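You operate a simulated robot arm through the tools that you are given. There is no shell and no other tool. Be economical: measure what you need, move in short steps, check, and stop when the job is done.

You are at the controls of a simulated two-armed robot. One attempt, no reset.

Task
Measure the clamped motor's play and drop the matching ring on its peg.
Fine: gauge on, clear button pressed once, rock the bar to both stops, gauge away again; colours as on the plate. Where these are worked on the way, their far stop is far enough and under half their travel is too little: dial gauge.

Only the result counts: the job must be done as asked and must still hold three seconds after the hand-in. Knocking over, shifting, dropping, spilling or breaking anything else fails it.

Robot
Two 7-joint arms with two-finger parallel grippers on one trunk, on a base that drives. Base frame: it is fixed to the floor where the robot stands at the start and does not move with it; the origin is under the middle of the robot, x ahead of it, y to its left, z up; the surface under the hand at the start is at about z = 79.2. Readings come in cm, rad, newtons and seconds.
The left shoulder is at the start at [8, 13.1, 94.7], the right one opposite. With the tool pointing down near the work surface each hand reaches from about 40 to 86 cm from the robot's upright axis, wherever it stands, measured 20 degrees to its own side. Places, roughly: brake switch [70, -20, 80]; clamp lever [50, -40, 80]; clear button [70, -10, 80]; grey knob [40, -20, 90]. Payload 1.57 kg a hand.
Tool frame (each hand has its own): the origin (TCP) lies between the finger pads and is the grasp point; the fingertips stand 3 cm ahead of it; z points along the fingers, y is the line along which they close. Largest opening 11 cm; finger width 2.4, thickness 1.2; the body of the gripper, 4.8 by 11.2 cm, starts 7.8 cm behind the TCP.
Orientation is that of the tool frame in the base frame, as [roll, pitch, yaw] about the fixed x, y, z axes, in that order (R = Rz(yaw) Ry(pitch) Rx(roll)). With the fingers straight down and closing along the base's y, the tool's x points along the base's -x, its y along +y and its z along -z.

Tools
- The arms move only by the tool apply_moves. It takes "left_deltas", "right_deltas" or both (then of equal length, played together; a hand with none holds still); each is a list of rows, each a list of 7 numbers: the shift along the tool's x, y, z in cm, then the turn, a rotation vector about the tool's x, y, z in rad, then the finger opening in cm, from 0 to 11. In form: [[dx, dy, dz, wx, wy, wz, claw], ...]. A call has 1 to 12 rows; each row is the pose to reach, as a shift and turn from the pose commanded when the call began, along the tool's axes at that moment. A row lasts 0.2 s, in which the tool goes at most 5 cm and 0.15 rad; a call with a longer step from one row to the next is refused whole, and so is a gripper value outside its range. Where a pose cannot be reached the arm comes as near as it can. A force on the tool above 80 N (or 10 N above the force at the start of the call, whichever is more), or a blocked arm, ends the call early, and 0.2 s more pass. The fingers move at their own pace (about 10.8 cm/s each) and stop on an object; they squeeze with about 42 N. The grip force told is the motor's: it shows also when the fingers shut on nothing. Time passes only in rows, and 0.2 s behind the last, so rows that repeat a pose let the fingers close. The reply holds the time, the measured pose of the TCP, the force on the tool along the base axes, the opening and the grip force, in the units named above and with some noise, with the torque about the TCP (base axes, N m) and any sound that the robot's microphone picked up.
- Cameras (640 x 400 px; columns grow to the right, rows downward): "scene" is now at [-5.11, 0.18, 142.23]; the picture's right is [0.01, -1.00, 0.00], its down [-0.54, -0.01, -0.84] and it looks along [0.84, 0.01, -0.54] (base axes); focal length 288 px, centre (320, 200). "left" rides on the left gripper at [7, -1.6, -14.1] in its tool frame; the picture's right is [0.23, 0.97, 0.00], its down [-0.86, 0.20, -0.48] and it looks along [-0.47, 0.11, 0.88] (tool axes); focal length 222 px, centre (320, 200). "right" rides on the right gripper at [7, 1.6, -14.1] in its tool frame; the picture's right is [-0.23, 0.97, 0.00], its down [-0.86, -0.20, -0.48] and it looks along [-0.47, -0.11, 0.88] (tool axes); focal length 222 px, centre (320, 200). There is no depth. A picture from a camera that has moved, and an enlarged one, comes with that camera's place and axes in the base frame and with its lens.
- get_image(camera): a new picture of that camera. It takes no simulated time.
- roll_base(legs): drives the robot by 1 to 6 legs, each [ahead, left, turn to the left] in cm, cm and rad, along the robot's own axes; the way and the turn of a leg run together, so that a leg with both is an arc; at most 150 cm and 3.142 rad a leg. The arms and the cameras ride along, it lands a little off, and it stops where it bumps. It gives what a move gives.
- aim_head(pan, tilt): turns the head with the scene camera to pan (to the left, within 1.902 rad either way) and tilt (down, from -0.506 to 1.204), counted from straight ahead of the robot. It gives what a move gives.
- close_up(camera, box): a new picture of the part [left, top, right, bottom] of that camera's present view, enlarged. It takes no simulated time.
- sign_off(): hands the job in; it is judged then, once.

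Go step by step. Nothing tells you exact positions but the pictures and the camera data: compare them with the known pose of the tool, close in by small moves and look again before you grip or let go. The budget is 120 turns and 108 pictures, counting those below and the enlarged ones. Unless the task says otherwise, let go and move clear before handing in, and close with one line.

The tools are called as a command line: name --argument value ..., lists and objects as JSON in quotes. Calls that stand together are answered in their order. apply_moves: Moves the arms, as the interface text tells. Its arguments: {"type":"object","properties":{"left_deltas":{"type":"array","items":{"type":"array","items":{"type":"number"}}},"right_deltas":{"type":"array","items":{"type":"array","items":{"type":"number"}}}},"required":[]} The other tools are called the same way: roll_base (legs) drives the base; aim_head (pan, tilt) turns the head that bears the scene camera; get_image (camera) takes a picture; close_up (camera, box) takes an enlarged picture of a part of a camera's view; sign_off () hands the job in.

At the start:

```text
clock: 0.0
left_tcp_pos: [56.42, 21.14, 123.09]
left_ee_rot: [-3.141, 0.0, 3.141]
left_wrist_force: [0.6, -0.2, 0.3]
left_torque: [-0.01, 0.04, -0.02]
left_finger_gap: 10.99
left_grasp_force: 0.1
right_tcp_pos: [57.15, -27.41, 115.94]
right_ee_rot: [-3.14, -0.001, 3.141]
right_wrist_force: [0.3, -0.1, -0.2]
right_torque: [0.0, 0.01, 0.01]
right_finger_gap: 10.99
right_grasp_force: 0.0
robot x, y, heading: [-0.22, 0.06, -0.003]
head pan, tilt: [0.012, 0.567]
```

scene: 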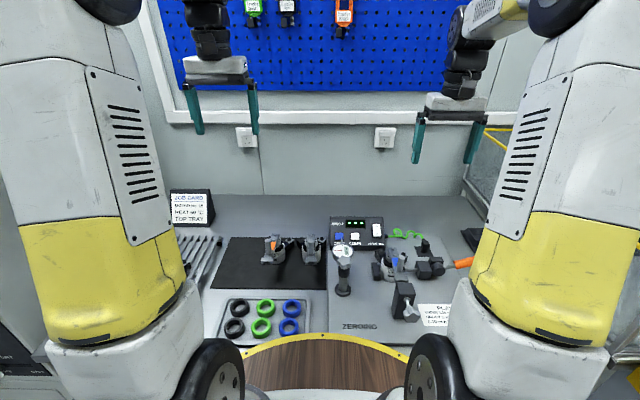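
right: 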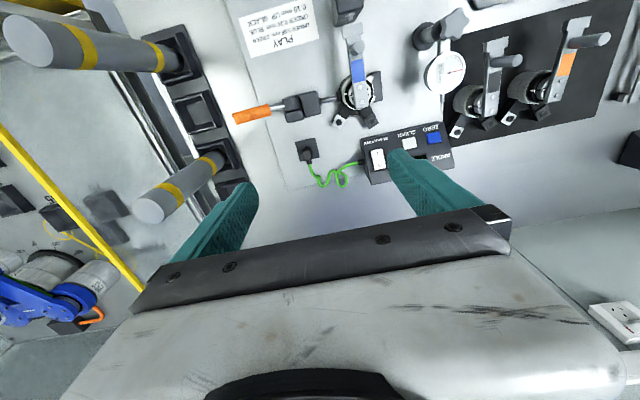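
left: 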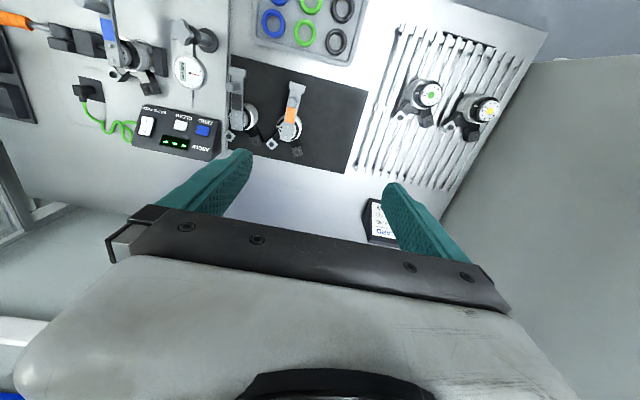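

I see a bench with a console, a dial gauge, a clamped motor, and rings in a tray. I'll look closer at the plates and the fixtures first.

close_up --camera "scene" --box '[320, 200, 480, 340]'

close_up --camera "right" --box '[220, 0, 480, 200]'

close_up --camera "scene" --box '[160, 180, 340, 350]'

```text
2.86 times, centred on (400, 270) of scene
camera zoom: at [-5.11, 0.18, 142.23], right [0.01, -1.0, 0.0], down [-0.54, -0.01, -0.84], along [0.84, 0.01, -0.54], focal length 824 px, centre (91, 0)
```

zoom: 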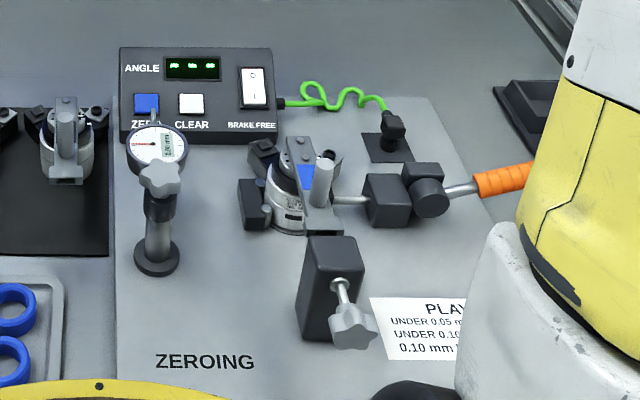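

```text
2.00 times, centred on (350, 100) of right
camera zoom: at [50.18, -25.79, 130.03], right [0.23, 0.97, 0.0], down [0.86, -0.2, 0.48], along [0.47, -0.11, -0.88], focal length 444 px, centre (260, 400)
```

zoom: 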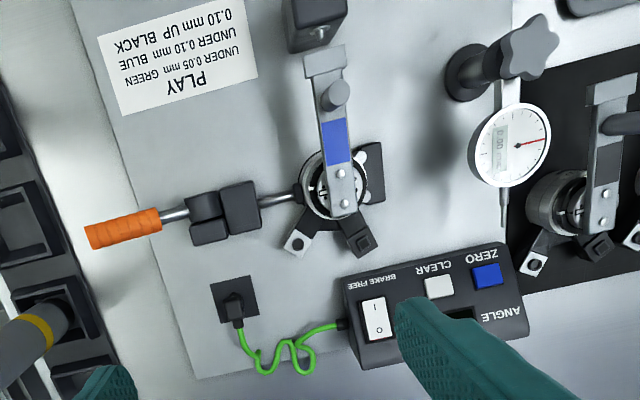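

```text
2.35 times, centred on (250, 265) of scene
camera zoom: at [-5.11, 0.18, 142.23], right [0.01, -1.0, 0.0], down [-0.54, -0.01, -0.84], along [0.84, 0.01, -0.54], focal length 678 px, centre (485, 47)
```

zoom: 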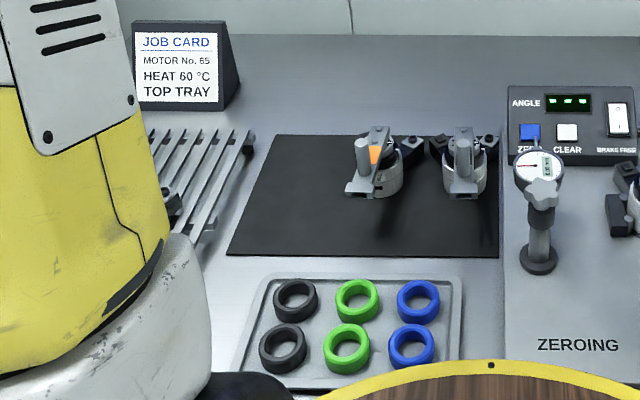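

The plate says under 0.05 green, under 0.10 blue, 0.10 up black. I'll look around for pegs and look at the motor from better angles.

close_up --camera "right" --box '[300, 20, 420, 140]'

aim_head --pan -0.5 --tilt 0.9

get_image --camera "scene"

```text
3.33 times, centred on (360, 80) of right
camera zoom: at [50.18, -25.79, 130.03], right [0.23, 0.97, 0.0], down [0.86, -0.2, 0.48], along [0.47, -0.11, -0.88], focal length 740 px, centre (187, 600)
```

zoom: 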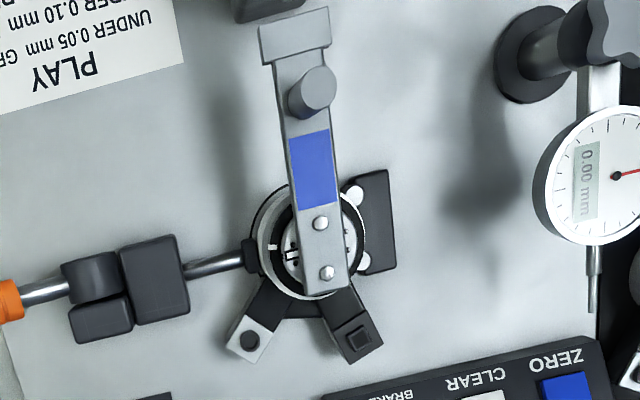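

```text
clock: 0.9
left_tcp_pos: [56.51, 21.05, 123.03]
left_ee_rot: [3.141, 0.0, 3.141]
left_wrist_force: [-0.4, -0.5, 0.1]
left_torque: [0.02, 0.01, -0.02]
left_finger_gap: 11.0
left_grasp_force: 0.0
right_tcp_pos: [57.28, -27.47, 115.91]
right_ee_rot: [-3.141, 0.001, -3.142]
right_wrist_force: [0.9, -0.2, -0.4]
right_torque: [-0.04, 0.02, -0.01]
right_finger_gap: 11.0
right_grasp_force: 0.1
robot x, y, heading: [0.26, -0.12, -0.003]
head pan, tilt: [-0.499, 0.901]
```

```text
100 pictures are left
camera scene: at [-7.41, -3.54, 139.47], right [-0.48, -0.88, 0.0], down [-0.69, 0.37, -0.62], along [0.55, -0.3, -0.78], focal length 288 px, centre (320, 200)
```

scene: 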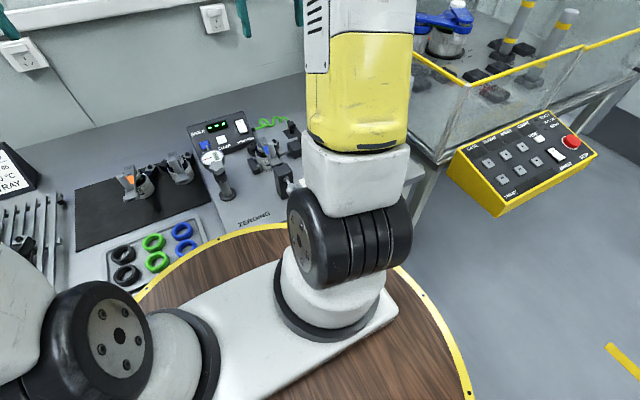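

The bar's peg is around (47,-19,91), the motor axis around (54,-20), the gauge post around (48,-5.5) and the dial at (54,-5.5,87.5) with its plunger pointing ahead. I'll bring the left hand over for a closer look.

apply_moves --left_deltas '[[0.5, -4, 2, 0, 0, 0, 8], [1, -8, 5, 0, 0, 0, 4], [1.5, -12, 8, 0, 0, 0, 0], [2, -16, 11, 0, 0, 0, 0], [3, -20, 14, 0, 0, 0, 0], [4, -23, 16, 0, 0, 0, 0]]'

get_image --camera "left"

```text
refused: row 2 steps farther than a row can; nothing moved
```

```text
99 pictures are left
camera left: at [49.4, 19.54, 137.19], right [-0.23, 0.97, 0.0], down [0.86, 0.2, 0.48], along [0.47, 0.11, -0.88], focal length 222 px, centre (320, 200)
```

left: 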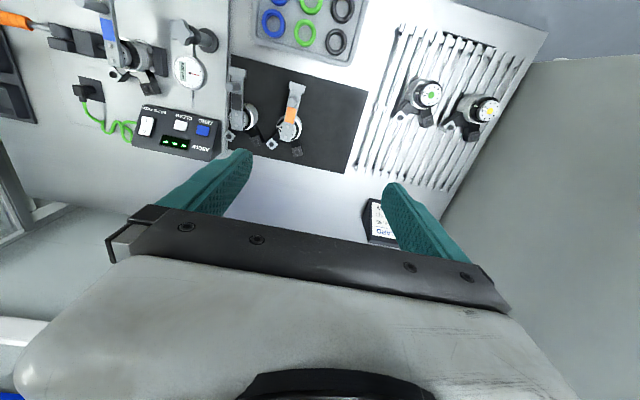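

Refused because a step was too long; I'll use shorter steps.

apply_moves --left_deltas '[[0.5, -3.5, 2, 0, 0, 0, 8], [1, -7, 4, 0, 0, 0, 4], [1.5, -10.5, 6.5, 0, 0, 0, 0], [2, -14, 9, 0, 0, 0, 0], [3, -17.5, 11.5, 0, 0, 0, 0], [4, -20.5, 14, 0, 0, 0, 0], [4, -23, 16, 0, 0, 0, 0]]'

get_image --camera "left"

```text
clock: 2.5
left_tcp_pos: [52.37, -2.07, 106.96]
left_ee_rot: [3.14, 0.0, 3.141]
left_wrist_force: [0.1, -0.2, 0.5]
left_torque: [0.01, 0.01, 0.02]
left_finger_gap: 0.02
left_grasp_force: 21.4
right_tcp_pos: [57.11, -27.42, 116.02]
right_ee_rot: [3.141, 0.001, 3.141]
right_wrist_force: [0.6, 1.5, 0.9]
right_torque: [-0.03, -0.05, -0.01]
right_finger_gap: 10.97
right_grasp_force: 0.1
robot x, y, heading: [-0.35, 0.28, -0.0]
head pan, tilt: [-0.499, 0.901]
```

```text
98 pictures are left
camera left: at [45.41, -3.57, 121.17], right [-0.23, 0.97, 0.0], down [0.86, 0.2, 0.48], along [0.47, 0.11, -0.88], focal length 222 px, centre (320, 200)
```

left: 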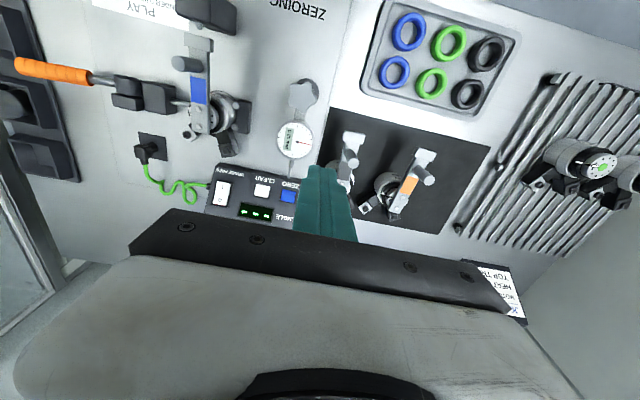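

apply_moves --left_deltas '[[4, -1.5, 1, 0, 0, 0, 0], [7, -3.5, 3, 0, 0, 0, 0], [10, -6, 5, 0, 0, 0, 0], [11, -8, 7, 0, 0, 0, 0]]'

get_image --camera "left"

```text
clock: 3.5
left_tcp_pos: [41.34, -9.95, 100.0]
left_ee_rot: [-3.141, 0.0, -3.139]
left_wrist_force: [-0.2, -0.2, 1.2]
left_torque: [0.01, 0.0, -0.04]
left_finger_gap: 0.02
left_grasp_force: 21.3
right_tcp_pos: [57.25, -27.43, 115.99]
right_ee_rot: [-3.141, 0.0, 3.141]
right_wrist_force: [0.8, 0.2, -0.3]
right_torque: [-0.02, -0.01, 0.0]
right_finger_gap: 10.99
right_grasp_force: 0.0
robot x, y, heading: [0.15, -0.3, 0.003]
head pan, tilt: [-0.499, 0.901]
```

```text
97 pictures are left
camera left: at [34.39, -11.5, 114.18], right [-0.23, 0.97, 0.0], down [0.86, 0.2, 0.48], along [0.47, 0.11, -0.88], focal length 222 px, centre (320, 200)
```

left: 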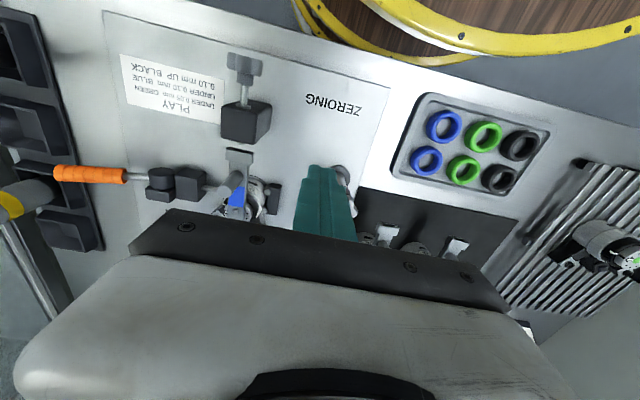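

close_up --camera "left" --box '[150, 40, 390, 220]'

close_up --camera "right" --box '[300, 0, 540, 180]'

```text
2.22 times, centred on (270, 130) of left
camera zoom: at [34.39, -11.5, 114.18], right [-0.23, 0.97, 0.0], down [0.86, 0.2, 0.48], along [0.47, 0.11, -0.88], focal length 494 px, centre (431, 356)
```

zoom: 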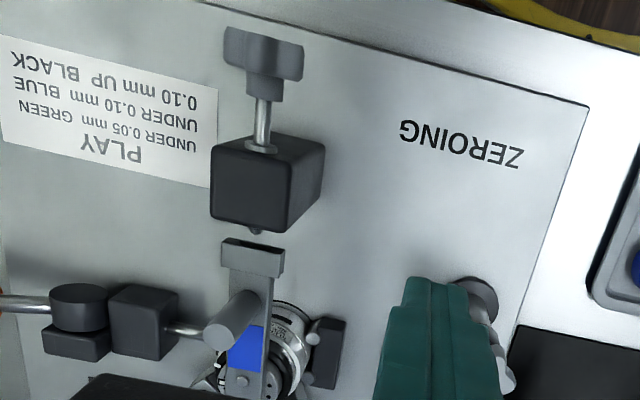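

```text
2.22 times, centred on (420, 90) of right
camera zoom: at [50.18, -25.77, 130.03], right [0.23, 0.97, 0.0], down [0.86, -0.2, 0.48], along [0.47, -0.11, -0.88], focal length 494 px, centre (98, 444)
```

zoom: 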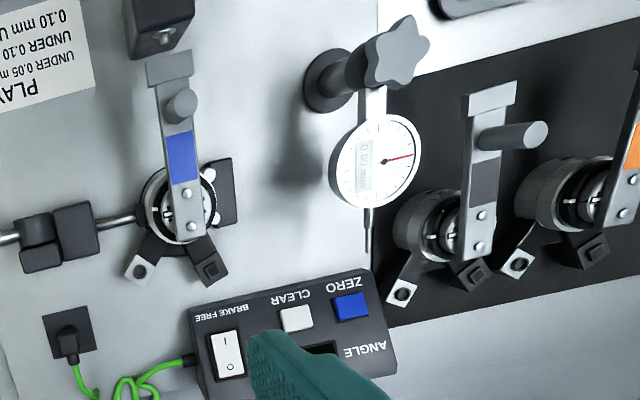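

The block screw presses toward the bar end and isn't needed. The gauge arm pivots on its post at about (48,-5.5) and has roughly a 12.6 cm tip radius, so a 90° clockwise swing brings it to the bar. I'll bring the left hand, opened, above the dial and check.

apply_moves --left_deltas '[[-4, 1.5, 0, 0, 0, 0, 2], [-8, 3, 0, 0, 0, 0, 5], [-12, 4.45, 0, 0, 0, 0, 8], [-12.6, 4.45, 0, 0, 0, 0, 8]]'

get_image --camera "left"

get_image --camera "right"

close_up --camera "scene" --box '[100, 100, 320, 240]'

```text
clock: 4.5
left_tcp_pos: [53.9, -5.41, 100.1]
left_ee_rot: [-3.141, 0.001, 3.141]
left_wrist_force: [0.1, -1.0, 0.3]
left_torque: [0.0, -0.01, -0.02]
left_finger_gap: 7.97
left_grasp_force: 0.1
right_tcp_pos: [57.18, -27.39, 115.88]
right_ee_rot: [3.141, -0.001, -3.141]
right_wrist_force: [-0.5, -0.2, -0.2]
right_torque: [0.0, 0.03, -0.02]
right_finger_gap: 11.02
right_grasp_force: 0.1
robot x, y, heading: [-0.03, -0.01, -0.005]
head pan, tilt: [-0.499, 0.901]
```

```text
94 pictures are left
camera left: at [47.06, -6.95, 114.22], right [-0.23, 0.97, 0.0], down [0.86, 0.2, 0.48], along [0.47, 0.11, -0.88], focal length 222 px, centre (320, 200)
```

left: 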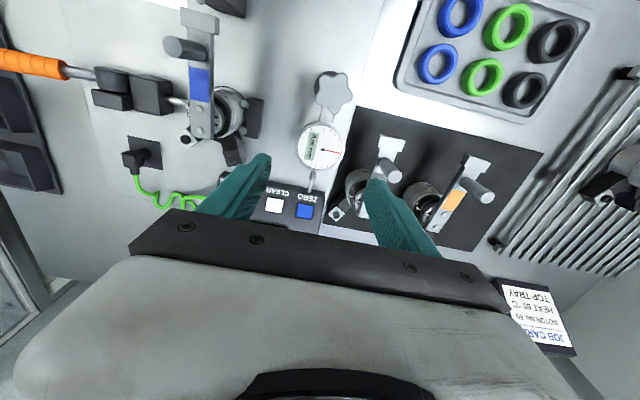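

```text
93 pictures are left
camera right: at [50.17, -25.79, 130.03], right [0.23, 0.97, 0.0], down [0.86, -0.2, 0.48], along [0.47, -0.11, -0.88], focal length 222 px, centre (320, 200)
```

right: 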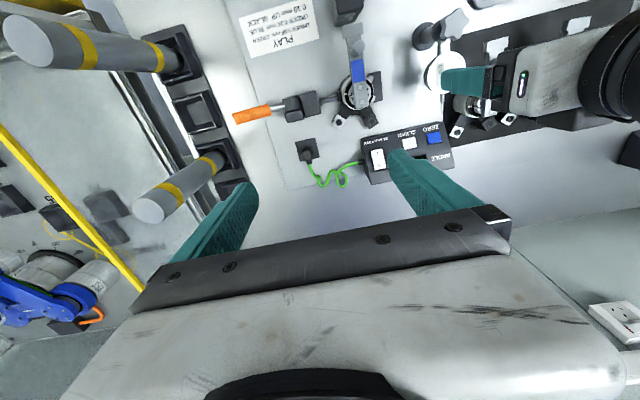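

```text
2.86 times, centred on (210, 170) of scene
camera zoom: at [-7.42, -3.55, 139.47], right [-0.48, -0.88, 0.0], down [-0.69, 0.38, -0.62], along [0.55, -0.3, -0.78], focal length 824 px, centre (634, 286)
```

zoom: 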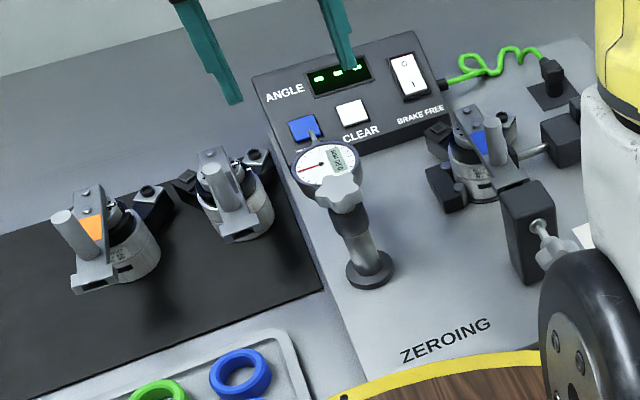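

The dial centre triangulates to about (53.9,-5.4,88.3), 5.2 cm across, with clearance to the neighbouring motor's peg. I'll lower the left hand to straddle it.

apply_moves --left_deltas '[[0, 0, 0, 0, 0, 0, 6.6], [0, 0, 3, 0, 0, 0, 6.6], [0, 0, 6, 0, 0, 0, 6.6], [0, 0, 8.5, 0, 0, 0, 6.6]]'

get_image --camera "left"

close_up --camera "scene" --box '[140, 100, 320, 220]'

close_up --camera "right" --box '[380, 20, 560, 140]'

```text
clock: 5.5
left_tcp_pos: [53.9, -5.38, 91.56]
left_ee_rot: [-3.141, 0.001, -3.141]
left_wrist_force: [-0.1, 0.6, 0.0]
left_torque: [0.03, -0.01, 0.01]
left_finger_gap: 6.6
left_grasp_force: 0.0
right_tcp_pos: [57.08, -27.42, 115.99]
right_ee_rot: [3.141, -0.001, 3.14]
right_wrist_force: [-0.3, 0.8, -0.1]
right_torque: [-0.01, -0.03, -0.02]
right_finger_gap: 10.97
right_grasp_force: 0.1
robot x, y, heading: [0.26, -0.2, 0.002]
head pan, tilt: [-0.499, 0.901]
```

```text
91 pictures are left
camera left: at [46.96, -7.01, 105.68], right [-0.23, 0.97, 0.0], down [0.86, 0.2, 0.48], along [0.47, 0.11, -0.88], focal length 222 px, centre (320, 200)
```

left: 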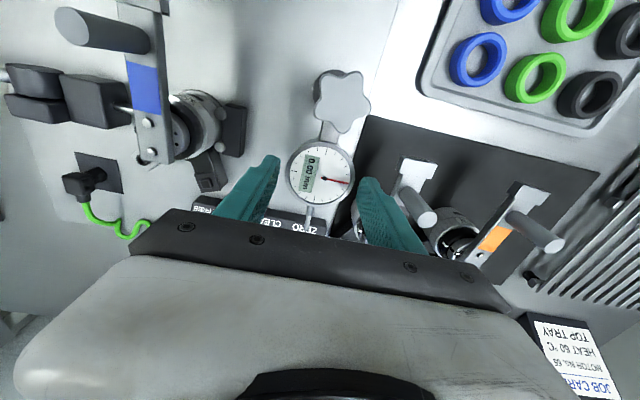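

```text
3.33 times, centred on (230, 160) of scene
camera zoom: at [-7.43, -3.54, 139.47], right [-0.48, -0.88, 0.0], down [-0.69, 0.38, -0.62], along [0.55, -0.3, -0.78], focal length 961 px, centre (620, 333)
```

zoom: 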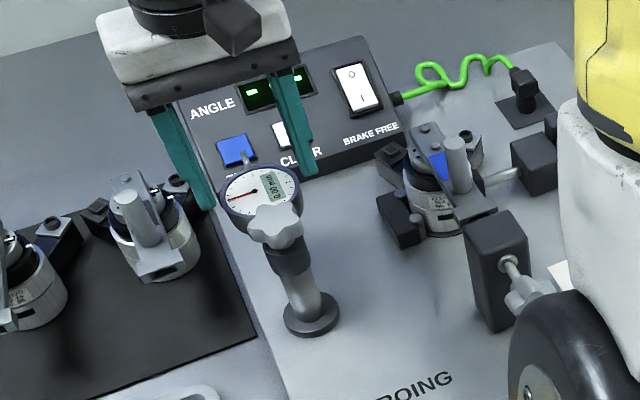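

```text
3.33 times, centred on (470, 80) of right
camera zoom: at [50.17, -25.79, 130.03], right [0.23, 0.97, 0.0], down [0.86, -0.2, 0.48], along [0.47, -0.11, -0.88], focal length 740 px, centre (-180, 600)
```

zoom: 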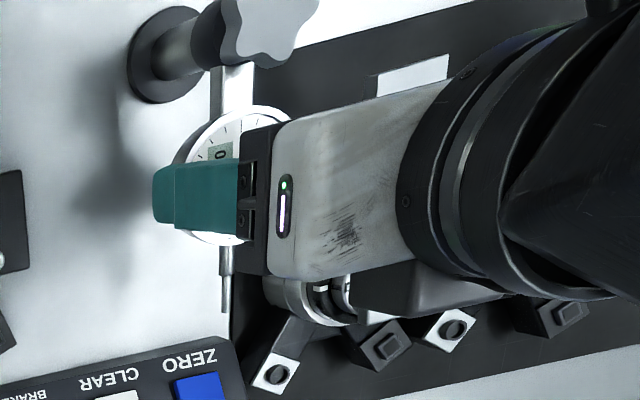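

apply_moves --left_deltas '[[0, 0, 2.3, 0, 0, 0, 6.6], [0.06, -0.84, 2.3, 0, 0, 0.14, 6.6], [0.23, -1.66, 2.3, 0, 0, 0.28, 6.6], [0.52, -2.45, 2.3, 0, 0, 0.42, 6.6], [0.92, -3.19, 2.3, 0, 0, 0.56, 6.6], [1.41, -3.87, 2.3, 0, 0, 0.7, 6.6]]'

get_image --camera "left"

close_up --camera "scene" --box '[140, 100, 320, 220]'

```text
clock: 6.9
left_tcp_pos: [52.51, -9.28, 89.25]
left_ee_rot: [-3.141, 0.0, 2.44]
left_wrist_force: [0.1, 0.4, 1.7]
left_torque: [0.02, -0.03, 0.01]
left_finger_gap: 6.62
left_grasp_force: 0.1
right_tcp_pos: [57.13, -27.49, 115.88]
right_ee_rot: [-3.141, 0.0, 3.141]
right_wrist_force: [-0.2, 0.4, -0.6]
right_torque: [0.03, -0.02, 0.01]
right_finger_gap: 10.99
right_grasp_force: 0.1
robot x, y, heading: [-0.18, -0.06, 0.004]
head pan, tilt: [-0.499, 0.901]
```

```text
88 pictures are left
camera left: at [46.15, -6.0, 103.36], right [0.46, 0.89, 0.0], down [0.78, -0.4, 0.48], along [0.43, -0.22, -0.88], focal length 222 px, centre (320, 200)
```

left: 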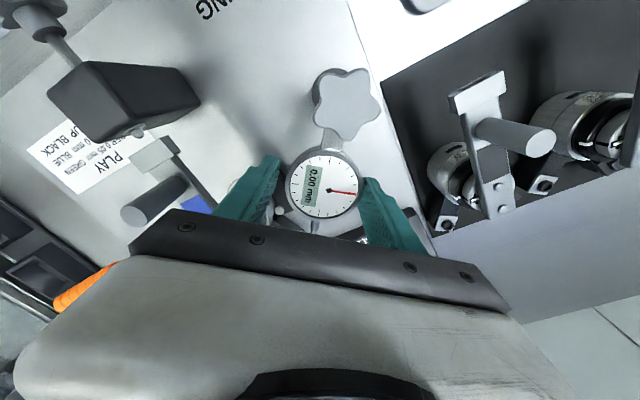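

```text
3.33 times, centred on (230, 160) of scene
camera zoom: at [-7.41, -3.55, 139.47], right [-0.48, -0.88, 0.0], down [-0.69, 0.38, -0.62], along [0.55, -0.3, -0.78], focal length 961 px, centre (620, 333)
```

zoom: 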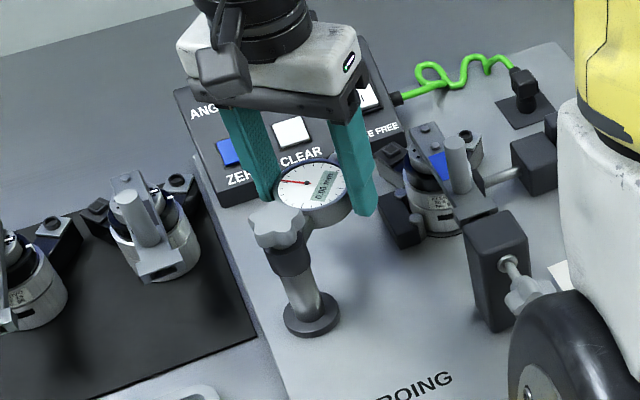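

The gauge swings freely. I'll continue the arc to about 88°.

apply_moves --left_deltas '[[0.06, -0.84, 0, 0, 0, 0.14, 6.6], [0.23, -1.66, 0, 0, 0, 0.28, 6.6], [0.52, -2.45, 0, 0, 0, 0.42, 6.6], [0.92, -3.19, 0, 0, 0, 0.56, 6.6], [1.41, -3.87, 0, 0, 0, 0.7, 6.6], [2.0, -4.47, 0, 0, 0, 0.84, 6.6]]'

get_image --camera "left"

close_up --camera "scene" --box '[140, 100, 320, 220]'

```text
clock: 8.3
left_tcp_pos: [48.18, -11.46, 89.17]
left_ee_rot: [3.141, 0.0, 1.599]
left_wrist_force: [-0.1, 0.6, -1.0]
left_torque: [0.02, 0.0, 0.04]
left_finger_gap: 6.6
left_grasp_force: 0.1
right_tcp_pos: [57.18, -27.37, 115.9]
right_ee_rot: [-3.141, 0.0, 3.141]
right_wrist_force: [0.8, 0.3, 0.9]
right_torque: [-0.02, -0.01, 0.0]
right_finger_gap: 10.99
right_grasp_force: 0.0
robot x, y, heading: [0.14, 0.09, -0.003]
head pan, tilt: [-0.499, 0.901]
```

```text
86 pictures are left
camera left: at [46.31, -4.48, 103.36], right [0.97, 0.25, 0.0], down [0.22, -0.85, 0.48], along [0.12, -0.46, -0.88], focal length 222 px, centre (320, 200)
```

left: 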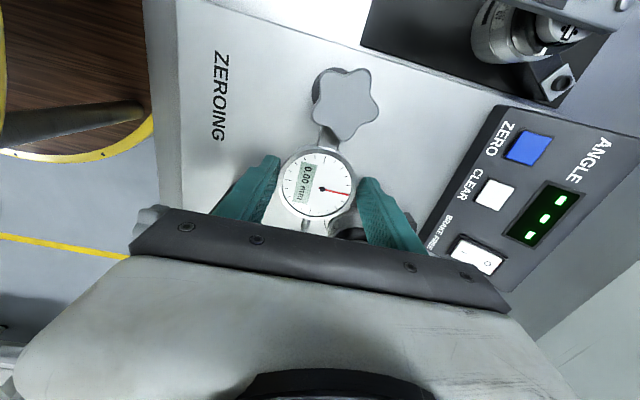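

```text
3.33 times, centred on (230, 160) of scene
camera zoom: at [-7.41, -3.55, 139.47], right [-0.48, -0.88, 0.0], down [-0.69, 0.38, -0.62], along [0.55, -0.3, -0.78], focal length 961 px, centre (620, 333)
```

zoom: 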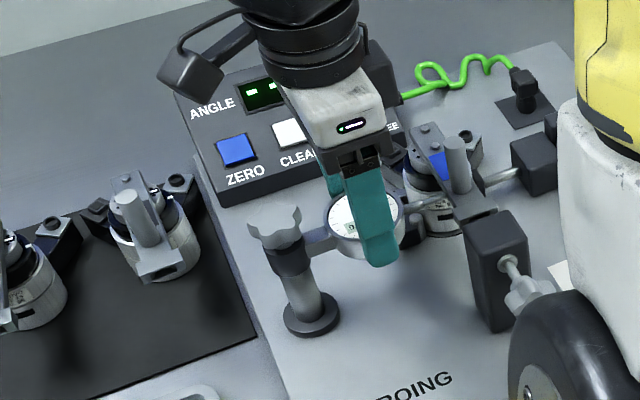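

Dial still reads 0.00; I'll continue gently to find the stop.

apply_moves --left_deltas '[[0.01, -0.3, 0, 0, 0, 0.05, 6.6], [0.03, -0.6, 0, 0, 0, 0.1, 6.6], [0.07, -0.9, 0, 0, 0, 0.15, 6.6], [0.12, -1.19, 0, 0, 0, 0.2, 6.6]]'

get_image --camera "left"

get_image --camera "right"

```text
clock: 9.3
left_tcp_pos: [47.02, -11.35, 89.2]
left_ee_rot: [3.139, 0.0, 1.403]
left_wrist_force: [12.2, 2.4, 1.1]
left_torque: [0.03, -0.16, 0.19]
left_finger_gap: 7.68
left_grasp_force: 6.3
right_tcp_pos: [57.19, -27.47, 115.93]
right_ee_rot: [-3.141, 0.001, -3.141]
right_wrist_force: [0.6, -0.5, -0.8]
right_torque: [-0.02, 0.0, -0.01]
right_finger_gap: 10.99
right_grasp_force: 0.0
robot x, y, heading: [-0.03, 0.14, -0.001]
head pan, tilt: [-0.499, 0.901]
```

```text
84 pictures are left
camera left: at [46.64, -4.13, 103.39], right [1.0, 0.06, 0.0], down [0.05, -0.88, 0.48], along [0.03, -0.48, -0.88], focal length 222 px, centre (320, 200)
```

left: 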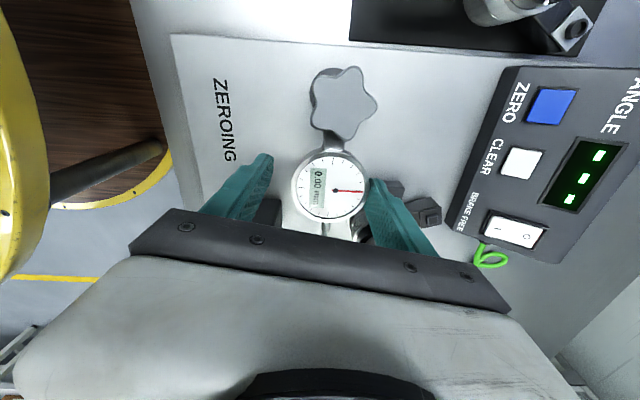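

```text
83 pictures are left
camera right: at [50.24, -25.78, 130.01], right [0.23, 0.97, 0.0], down [0.86, -0.2, 0.48], along [0.47, -0.11, -0.88], focal length 222 px, centre (320, 200)
```

right: 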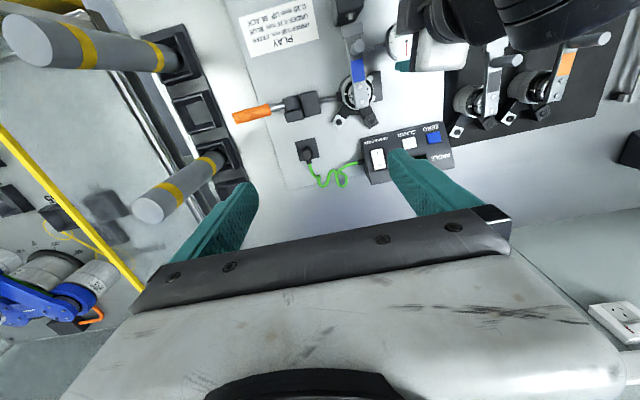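

At the stop (12 N). I'll back off to centre, raise the hand and look.

apply_moves --left_deltas '[[0.05, 0.6, 0, 0, 0, -0.1, 7], [0.05, 0.6, -3.5, 0, 0, -0.1, 7], [0.05, 0.6, -7, 0, 0, -0.1, 7], [0.05, 0.6, -11, 0, 0, -0.1, 7]]'

get_image --camera "left"

close_up --camera "right" --box '[310, 0, 450, 100]'

close_up --camera "scene" --box '[170, 110, 320, 220]'

```text
clock: 10.3
left_tcp_pos: [47.47, -11.52, 100.22]
left_ee_rot: [-3.14, 0.001, 1.501]
left_wrist_force: [0.6, 0.2, -0.2]
left_torque: [0.0, 0.03, -0.01]
left_finger_gap: 7.0
left_grasp_force: 0.1
right_tcp_pos: [57.16, -27.43, 115.95]
right_ee_rot: [3.141, 0.0, 3.141]
right_wrist_force: [0.9, 0.4, -0.5]
right_torque: [0.01, 0.03, -0.02]
right_finger_gap: 10.98
right_grasp_force: 0.0
robot x, y, heading: [0.34, 0.1, 0.002]
head pan, tilt: [-0.499, 0.901]
```

```text
82 pictures are left
camera left: at [46.4, -4.39, 114.37], right [0.99, 0.16, 0.0], down [0.14, -0.87, 0.48], along [0.08, -0.47, -0.88], focal length 222 px, centre (320, 200)
```

left: 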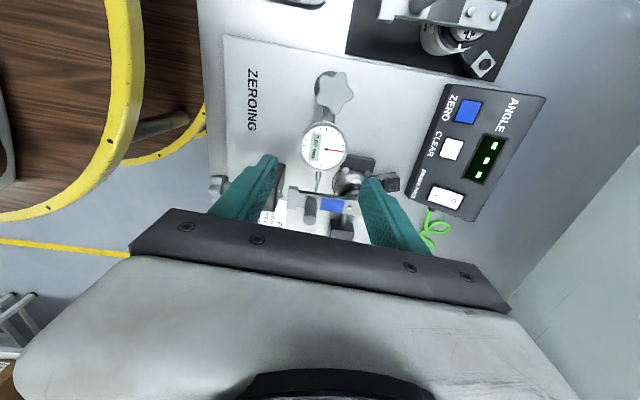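

```text
4.00 times, centred on (380, 50) of right
camera zoom: at [50.19, -25.81, 130.02], right [0.23, 0.97, 0.0], down [0.86, -0.2, 0.48], along [0.47, -0.11, -0.88], focal length 888 px, centre (80, 800)
```

zoom: 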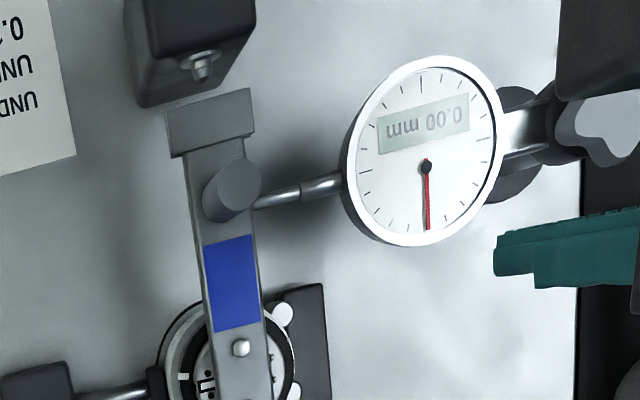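

```text
3.64 times, centred on (245, 165) of scene
camera zoom: at [-7.4, -3.56, 139.47], right [-0.48, -0.88, 0.0], down [-0.69, 0.38, -0.62], along [0.55, -0.3, -0.78], focal length 1049 px, centre (593, 327)
```

zoom: 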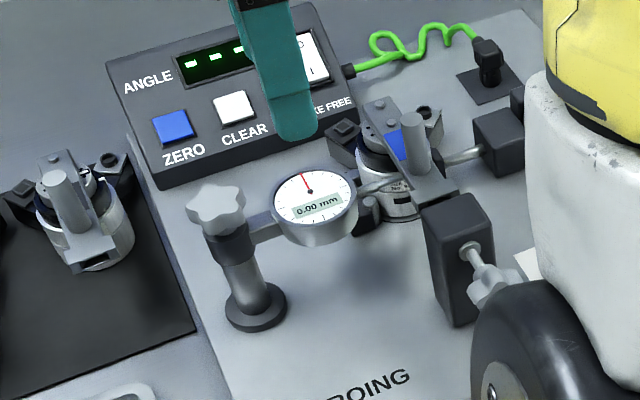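

The gauge is on the bar, reading 0.00. Next I'll put the left hand, closed, over the CLEAR button at (66.7,-10.1,82.6).

apply_moves --left_deltas '[[0.5, 4, 0, 0, 0, 0, 5], [1, 8, 1, 0, 0, 0, 3], [1.6, 12, 3, 0, 0, 0, 0], [2.2, 15.5, 5, 0, 0, 0, 0], [2.7, 19.1, 7.5, 0, 0, 0, 0], [2.7, 19.1, 11, 0, 0, 0, 0]]'

get_image --camera "left"

close_up --camera "scene" --box '[170, 90, 320, 200]'

close_up --camera "right" --box '[340, 80, 480, 190]'

```text
clock: 11.7
left_tcp_pos: [66.66, -9.99, 89.28]
left_ee_rot: [3.14, 0.001, 1.502]
left_wrist_force: [-0.2, 0.7, -0.7]
left_torque: [0.02, 0.01, 0.01]
left_finger_gap: 0.0
left_grasp_force: 20.9
right_tcp_pos: [57.17, -27.49, 115.79]
right_ee_rot: [3.141, -0.001, 3.141]
right_wrist_force: [0.3, -0.5, -0.1]
right_torque: [-0.03, -0.05, -0.03]
right_finger_gap: 10.99
right_grasp_force: 0.1
robot x, y, heading: [-0.34, 0.42, -0.003]
head pan, tilt: [-0.499, 0.901]
```

```text
79 pictures are left
camera left: at [65.61, -2.84, 103.44], right [0.99, 0.16, 0.0], down [0.14, -0.87, 0.48], along [0.08, -0.47, -0.88], focal length 222 px, centre (320, 200)
```

left: 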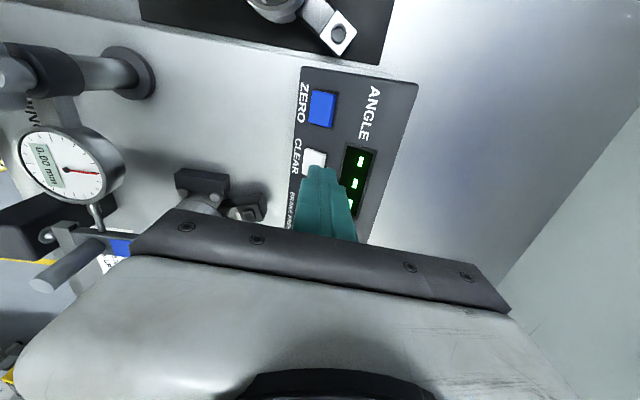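

```text
3.64 times, centred on (245, 145) of scene
camera zoom: at [-7.43, -3.55, 139.46], right [-0.48, -0.88, 0.0], down [-0.69, 0.38, -0.62], along [0.55, -0.3, -0.78], focal length 1049 px, centre (593, 400)
```

zoom: 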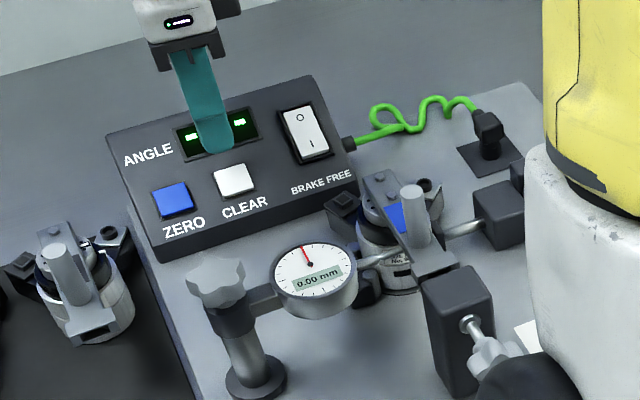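

```text
3.64 times, centred on (410, 135) of right
camera zoom: at [50.16, -25.79, 130.03], right [0.23, 0.97, 0.0], down [0.86, -0.2, 0.48], along [0.47, -0.11, -0.88], focal length 808 px, centre (-7, 436)
```

zoom: 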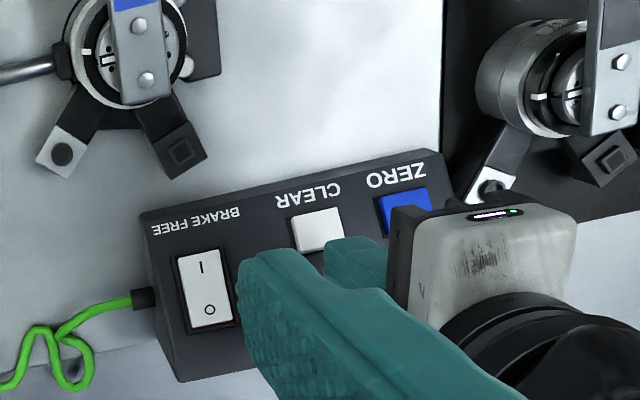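

apply_moves --left_deltas '[[-0.37, -0.93, 0, 0, 0, 0, 0], [-0.37, -0.93, 1.5, 0, 0, 0, 0], [-0.37, -0.93, 2.2, 0, 0, 0, 0], [-0.37, -0.93, 2.6, 0, 0, 0, 0], [-0.37, -0.93, 2.9, 0, 0, 0, 0]]'

close_up --camera "right" --box '[340, 80, 480, 190]'

```text
clock: 12.9
left_tcp_pos: [65.87, -10.39, 86.42]
left_ee_rot: [3.139, 0.0, 1.502]
left_wrist_force: [0.4, 0.4, 7.4]
left_torque: [0.04, -0.11, -0.01]
left_finger_gap: 0.0
left_grasp_force: 21.6
right_tcp_pos: [57.11, -27.45, 115.97]
right_ee_rot: [3.141, -0.002, 3.142]
right_wrist_force: [0.2, -0.3, 0.6]
right_torque: [0.01, 0.02, 0.01]
right_finger_gap: 11.01
right_grasp_force: 0.0
robot x, y, heading: [-0.12, -0.35, 0.002]
head pan, tilt: [-0.499, 0.901]
heard: click
```

```text
3.64 times, centred on (410, 135) of right
camera zoom: at [50.16, -25.79, 130.04], right [0.23, 0.97, 0.0], down [0.86, -0.2, 0.48], along [0.47, -0.11, -0.88], focal length 808 px, centre (-7, 436)
```

zoom: 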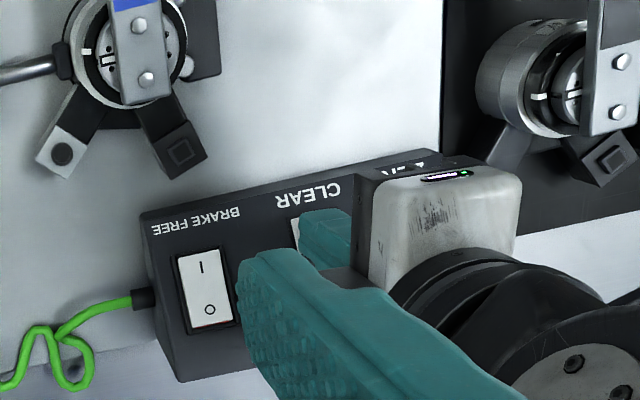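

CLEAR clicked once. I'll lift the left hand away to the left and bring the right hand over the bar's peg.

apply_moves --left_deltas '[[0, 0, -4, 0, 0, 0, 0], [0, 0, -8, 0, 0, 0, 0], [0, 0, -12, 0, 0, 0, 0], [4, 0, -14, 0, 0, 0, 0], [8, 0, -14, 0, 0, 0, 0], [12, 0, -14, 0, 0, 0, 0], [16, 0, -14, 0, 0, 0, 0], [20, 0, -14, 0, 0, 0, 0]]' --right_deltas '[[0, 0, 0, 0, 0, 0, 8], [0, 0, 0, 0, 0, 0, 5], [2, 1.5, 2.5, 0, 0, 0, 5], [4, 3, 5, 0, 0, 0, 5], [6, 5, 7.5, 0, 0, 0, 5], [8, 6.5, 10, 0, 0, 0, 5], [10, 8.2, 12, 0, 0, 0, 5], [10, 8.2, 14, 0, 0, 0, 5]]'

get_image --camera "right"

get_image --camera "scene"

```text
clock: 14.7
left_tcp_pos: [67.18, 9.4, 100.28]
left_ee_rot: [3.141, -0.001, 1.498]
left_wrist_force: [-0.1, -0.6, -0.3]
left_torque: [0.03, -0.01, -0.04]
left_finger_gap: 0.0
left_grasp_force: 21.1
right_tcp_pos: [47.11, -19.3, 101.93]
right_ee_rot: [-3.14, 0.0, -3.141]
right_wrist_force: [-0.4, -0.4, 0.6]
right_torque: [0.04, -0.04, 0.0]
right_finger_gap: 5.02
right_grasp_force: 0.1
robot x, y, heading: [-0.09, 0.15, 0.001]
head pan, tilt: [-0.499, 0.901]
```

```text
75 pictures are left
camera right: at [40.14, -17.64, 116.0], right [0.23, 0.97, 0.0], down [0.86, -0.2, 0.48], along [0.47, -0.11, -0.88], focal length 222 px, centre (320, 200)
```

right: 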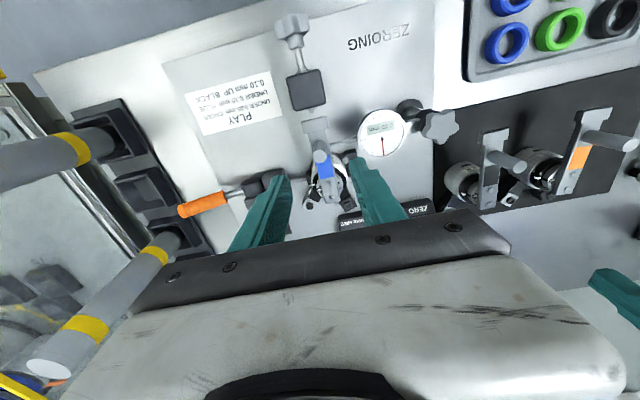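

```text
74 pictures are left
camera scene: at [-7.43, -3.58, 139.46], right [-0.48, -0.88, 0.0], down [-0.69, 0.38, -0.62], along [0.55, -0.3, -0.78], focal length 288 px, centre (320, 200)
```

scene: 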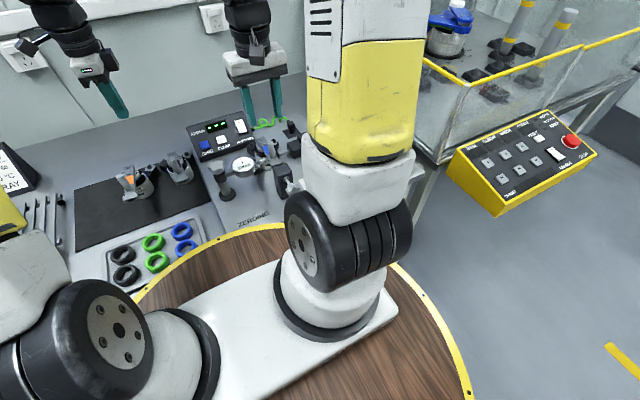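

close_up --camera "right" --box '[250, 80, 420, 220]'

close_up --camera "scene" --box '[190, 110, 310, 210]'

```text
2.86 times, centred on (335, 150) of right
camera zoom: at [40.14, -17.64, 116.0], right [0.23, 0.97, 0.0], down [0.86, -0.2, 0.48], along [0.47, -0.11, -0.88], focal length 635 px, centre (277, 343)
```

zoom: 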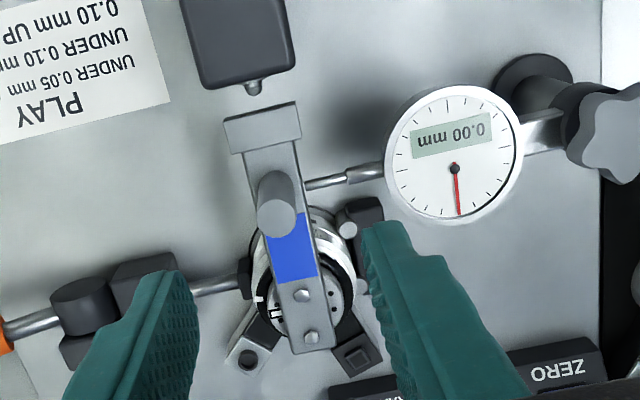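

```text
4.00 times, centred on (250, 160) of scene
camera zoom: at [-7.43, -3.58, 139.46], right [-0.48, -0.88, 0.0], down [-0.69, 0.38, -0.62], along [0.55, -0.3, -0.78], focal length 1154 px, centre (600, 360)
```

zoom: 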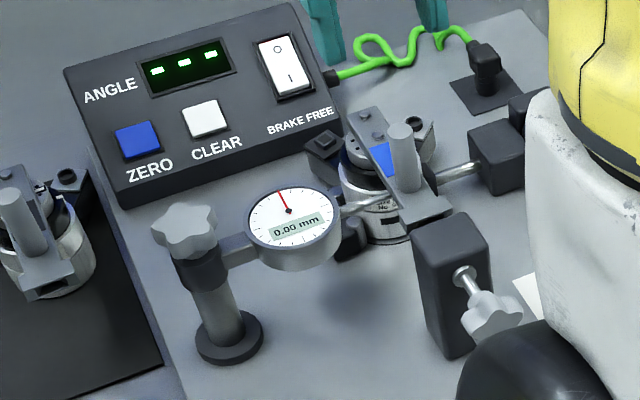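

Peg is at (47.4,-19.5), top z about 92.4. I'll straddle it and then nudge it each way.

apply_moves --right_deltas '[[-0.3, -0.2, 3, 0, 0, 0, 5], [-0.3, -0.2, 6, 0, 0, 0, 5], [-0.3, -0.2, 9.4, 0, 0, 0, 5], [-0.3, -0.2, 9.4, 0, 0, 0, 4]]'

close_up --camera "scene" --box '[190, 110, 310, 210]'

close_up --camera "right" --box '[240, 60, 460, 220]'

```text
clock: 15.7
left_tcp_pos: [67.22, 9.45, 100.2]
left_ee_rot: [-3.14, -0.002, 1.5]
left_wrist_force: [-0.1, -0.2, -0.7]
left_torque: [-0.02, 0.02, 0.01]
left_finger_gap: 0.0
left_grasp_force: 21.4
right_tcp_pos: [47.44, -19.34, 92.55]
right_ee_rot: [-3.14, -0.001, 3.141]
right_wrist_force: [-0.4, -0.9, 0.2]
right_torque: [0.01, -0.04, 0.02]
right_finger_gap: 4.0
right_grasp_force: 0.1
robot x, y, heading: [-0.28, -0.14, 0.002]
head pan, tilt: [-0.499, 0.901]
```

```text
4.00 times, centred on (250, 160) of scene
camera zoom: at [-7.42, -3.54, 139.47], right [-0.48, -0.88, 0.0], down [-0.69, 0.38, -0.62], along [0.55, -0.3, -0.78], focal length 1154 px, centre (600, 360)
```

zoom: 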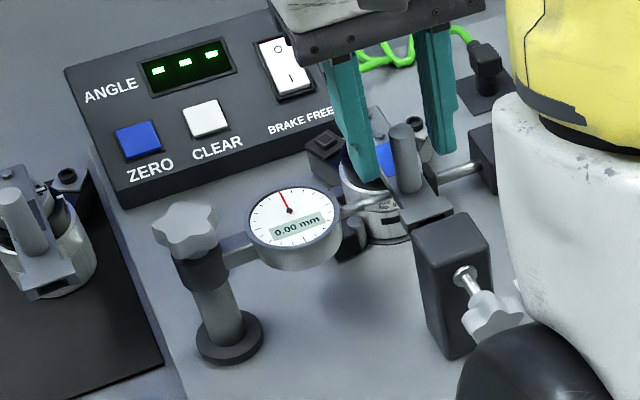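

```text
2.50 times, centred on (350, 140) of right
camera zoom: at [40.52, -17.75, 106.62], right [0.23, 0.97, 0.0], down [0.86, -0.2, 0.48], along [0.47, -0.11, -0.88], focal length 555 px, centre (245, 350)
```

zoom: 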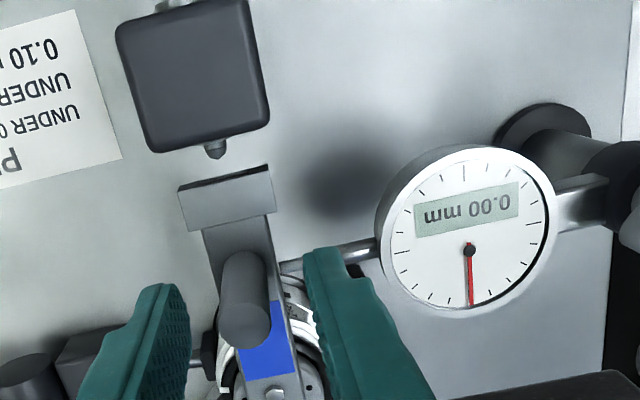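

apply_moves --right_deltas '[[0, -0.5, 0, 0, 0, 0, 4], [0, -1.0, 0, 0, 0, 0, 4], [0, -1.3, 0, 0, 0, 0, 4], [0, -1.6, 0, 0, 0, 0, 4]]'

close_up --camera "scene" --box '[190, 110, 310, 210]'

```text
clock: 16.7
left_tcp_pos: [67.27, 9.48, 100.29]
left_ee_rot: [3.141, 0.0, 1.501]
left_wrist_force: [0.1, 0.3, -0.2]
left_torque: [-0.03, 0.02, 0.02]
left_finger_gap: 0.0
left_grasp_force: 21.3
right_tcp_pos: [47.36, -21.01, 92.53]
right_ee_rot: [3.141, -0.002, 3.141]
right_wrist_force: [0.3, 1.5, -0.9]
right_torque: [0.05, -0.02, 0.0]
right_finger_gap: 4.19
right_grasp_force: 1.2
robot x, y, heading: [0.03, -0.16, 0.002]
head pan, tilt: [-0.499, 0.901]
```

```text
4.00 times, centred on (250, 160) of scene
camera zoom: at [-7.41, -3.54, 139.47], right [-0.48, -0.88, 0.0], down [-0.69, 0.38, -0.62], along [0.55, -0.3, -0.78], focal length 1154 px, centre (600, 360)
```

zoom: 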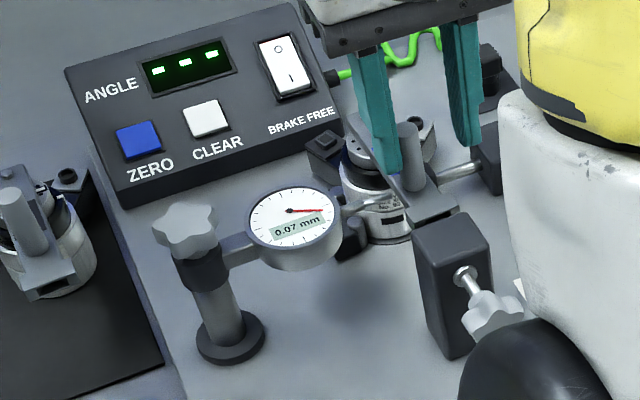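

Reading 0.07; I'll push a bit more to be sure of the stop.

apply_moves --right_deltas '[[0, -0.3, 0, 0, 0, 0, 4], [0, -0.6, 0, 0, 0, 0, 4], [0, -0.6, 0, 0, 0, 0, 4]]'

close_up --camera "scene" --box '[240, 140, 290, 180]'

```text
clock: 17.5
left_tcp_pos: [67.23, 9.66, 100.34]
left_ee_rot: [-3.142, 0.0, 1.499]
left_wrist_force: [0.5, 0.4, -0.3]
left_torque: [0.01, 0.01, -0.01]
left_finger_gap: 0.0
left_grasp_force: 20.4
right_tcp_pos: [47.44, -21.6, 92.53]
right_ee_rot: [-3.141, 0.0, 3.141]
right_wrist_force: [2.1, 13.0, -4.8]
right_torque: [0.25, -0.04, -0.04]
right_finger_gap: 5.1
right_grasp_force: 6.0
robot x, y, heading: [0.12, 0.03, -0.001]
head pan, tilt: [-0.499, 0.901]
```

```text
10.00 times, centred on (265, 160) of scene
camera zoom: at [-7.39, -3.49, 139.47], right [-0.48, -0.88, 0.0], down [-0.69, 0.37, -0.62], along [0.55, -0.3, -0.78], focal length 2884 px, centre (870, 600)
```

zoom: 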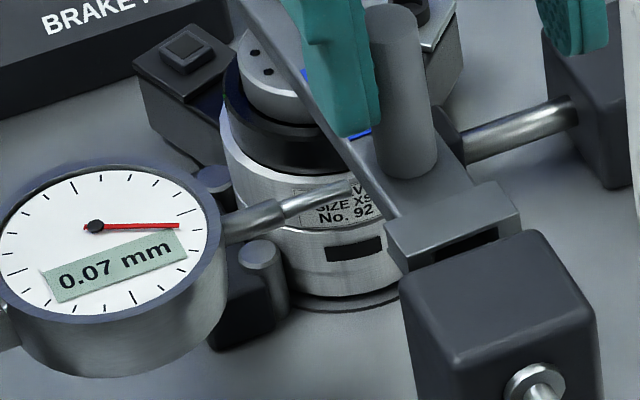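

The -y stop reads 0.07 at 13 N. Now I'll rock it to the other stop.

apply_moves --right_deltas '[[0, 1.0, 0, 0, 0, 0, 4], [0, 2.2, 0, 0, 0, 0, 4], [0, 3.2, 0, 0, 0, 0, 4], [0, 3.6, 0, 0, 0, 0, 4], [0, 3.9, 0, 0, 0, 0, 4], [0, 4.1, 0, 0, 0, 0, 4], [0, 4.1, 0, 0, 0, 0, 4]]'

close_up --camera "scene" --box '[240, 140, 290, 180]'

```text
clock: 19.1
left_tcp_pos: [67.29, 9.53, 100.34]
left_ee_rot: [3.141, -0.001, 1.502]
left_wrist_force: [0.7, 0.0, 0.3]
left_torque: [-0.02, -0.02, 0.0]
left_finger_gap: 0.0
left_grasp_force: 20.9
right_tcp_pos: [47.57, -17.59, 92.47]
right_ee_rot: [-3.141, 0.002, 3.14]
right_wrist_force: [0.2, -7.3, 0.9]
right_torque: [-0.16, 0.03, -0.01]
right_finger_gap: 4.57
right_grasp_force: 3.1
robot x, y, heading: [-0.03, 0.4, -0.003]
head pan, tilt: [-0.499, 0.901]
```

```text
10.00 times, centred on (265, 160) of scene
camera zoom: at [-7.41, -3.57, 139.47], right [-0.48, -0.88, 0.0], down [-0.69, 0.38, -0.62], along [0.55, -0.3, -0.78], focal length 2884 px, centre (870, 600)
```

zoom: 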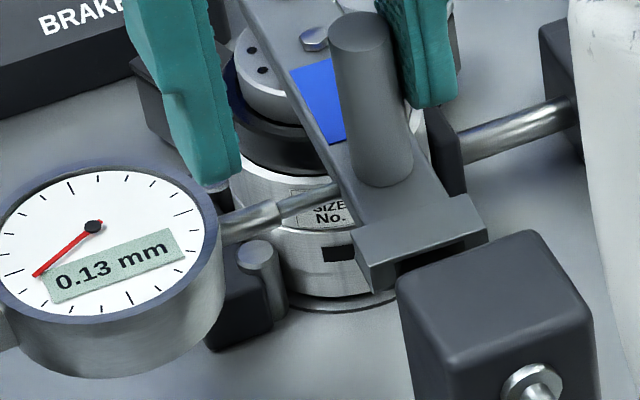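

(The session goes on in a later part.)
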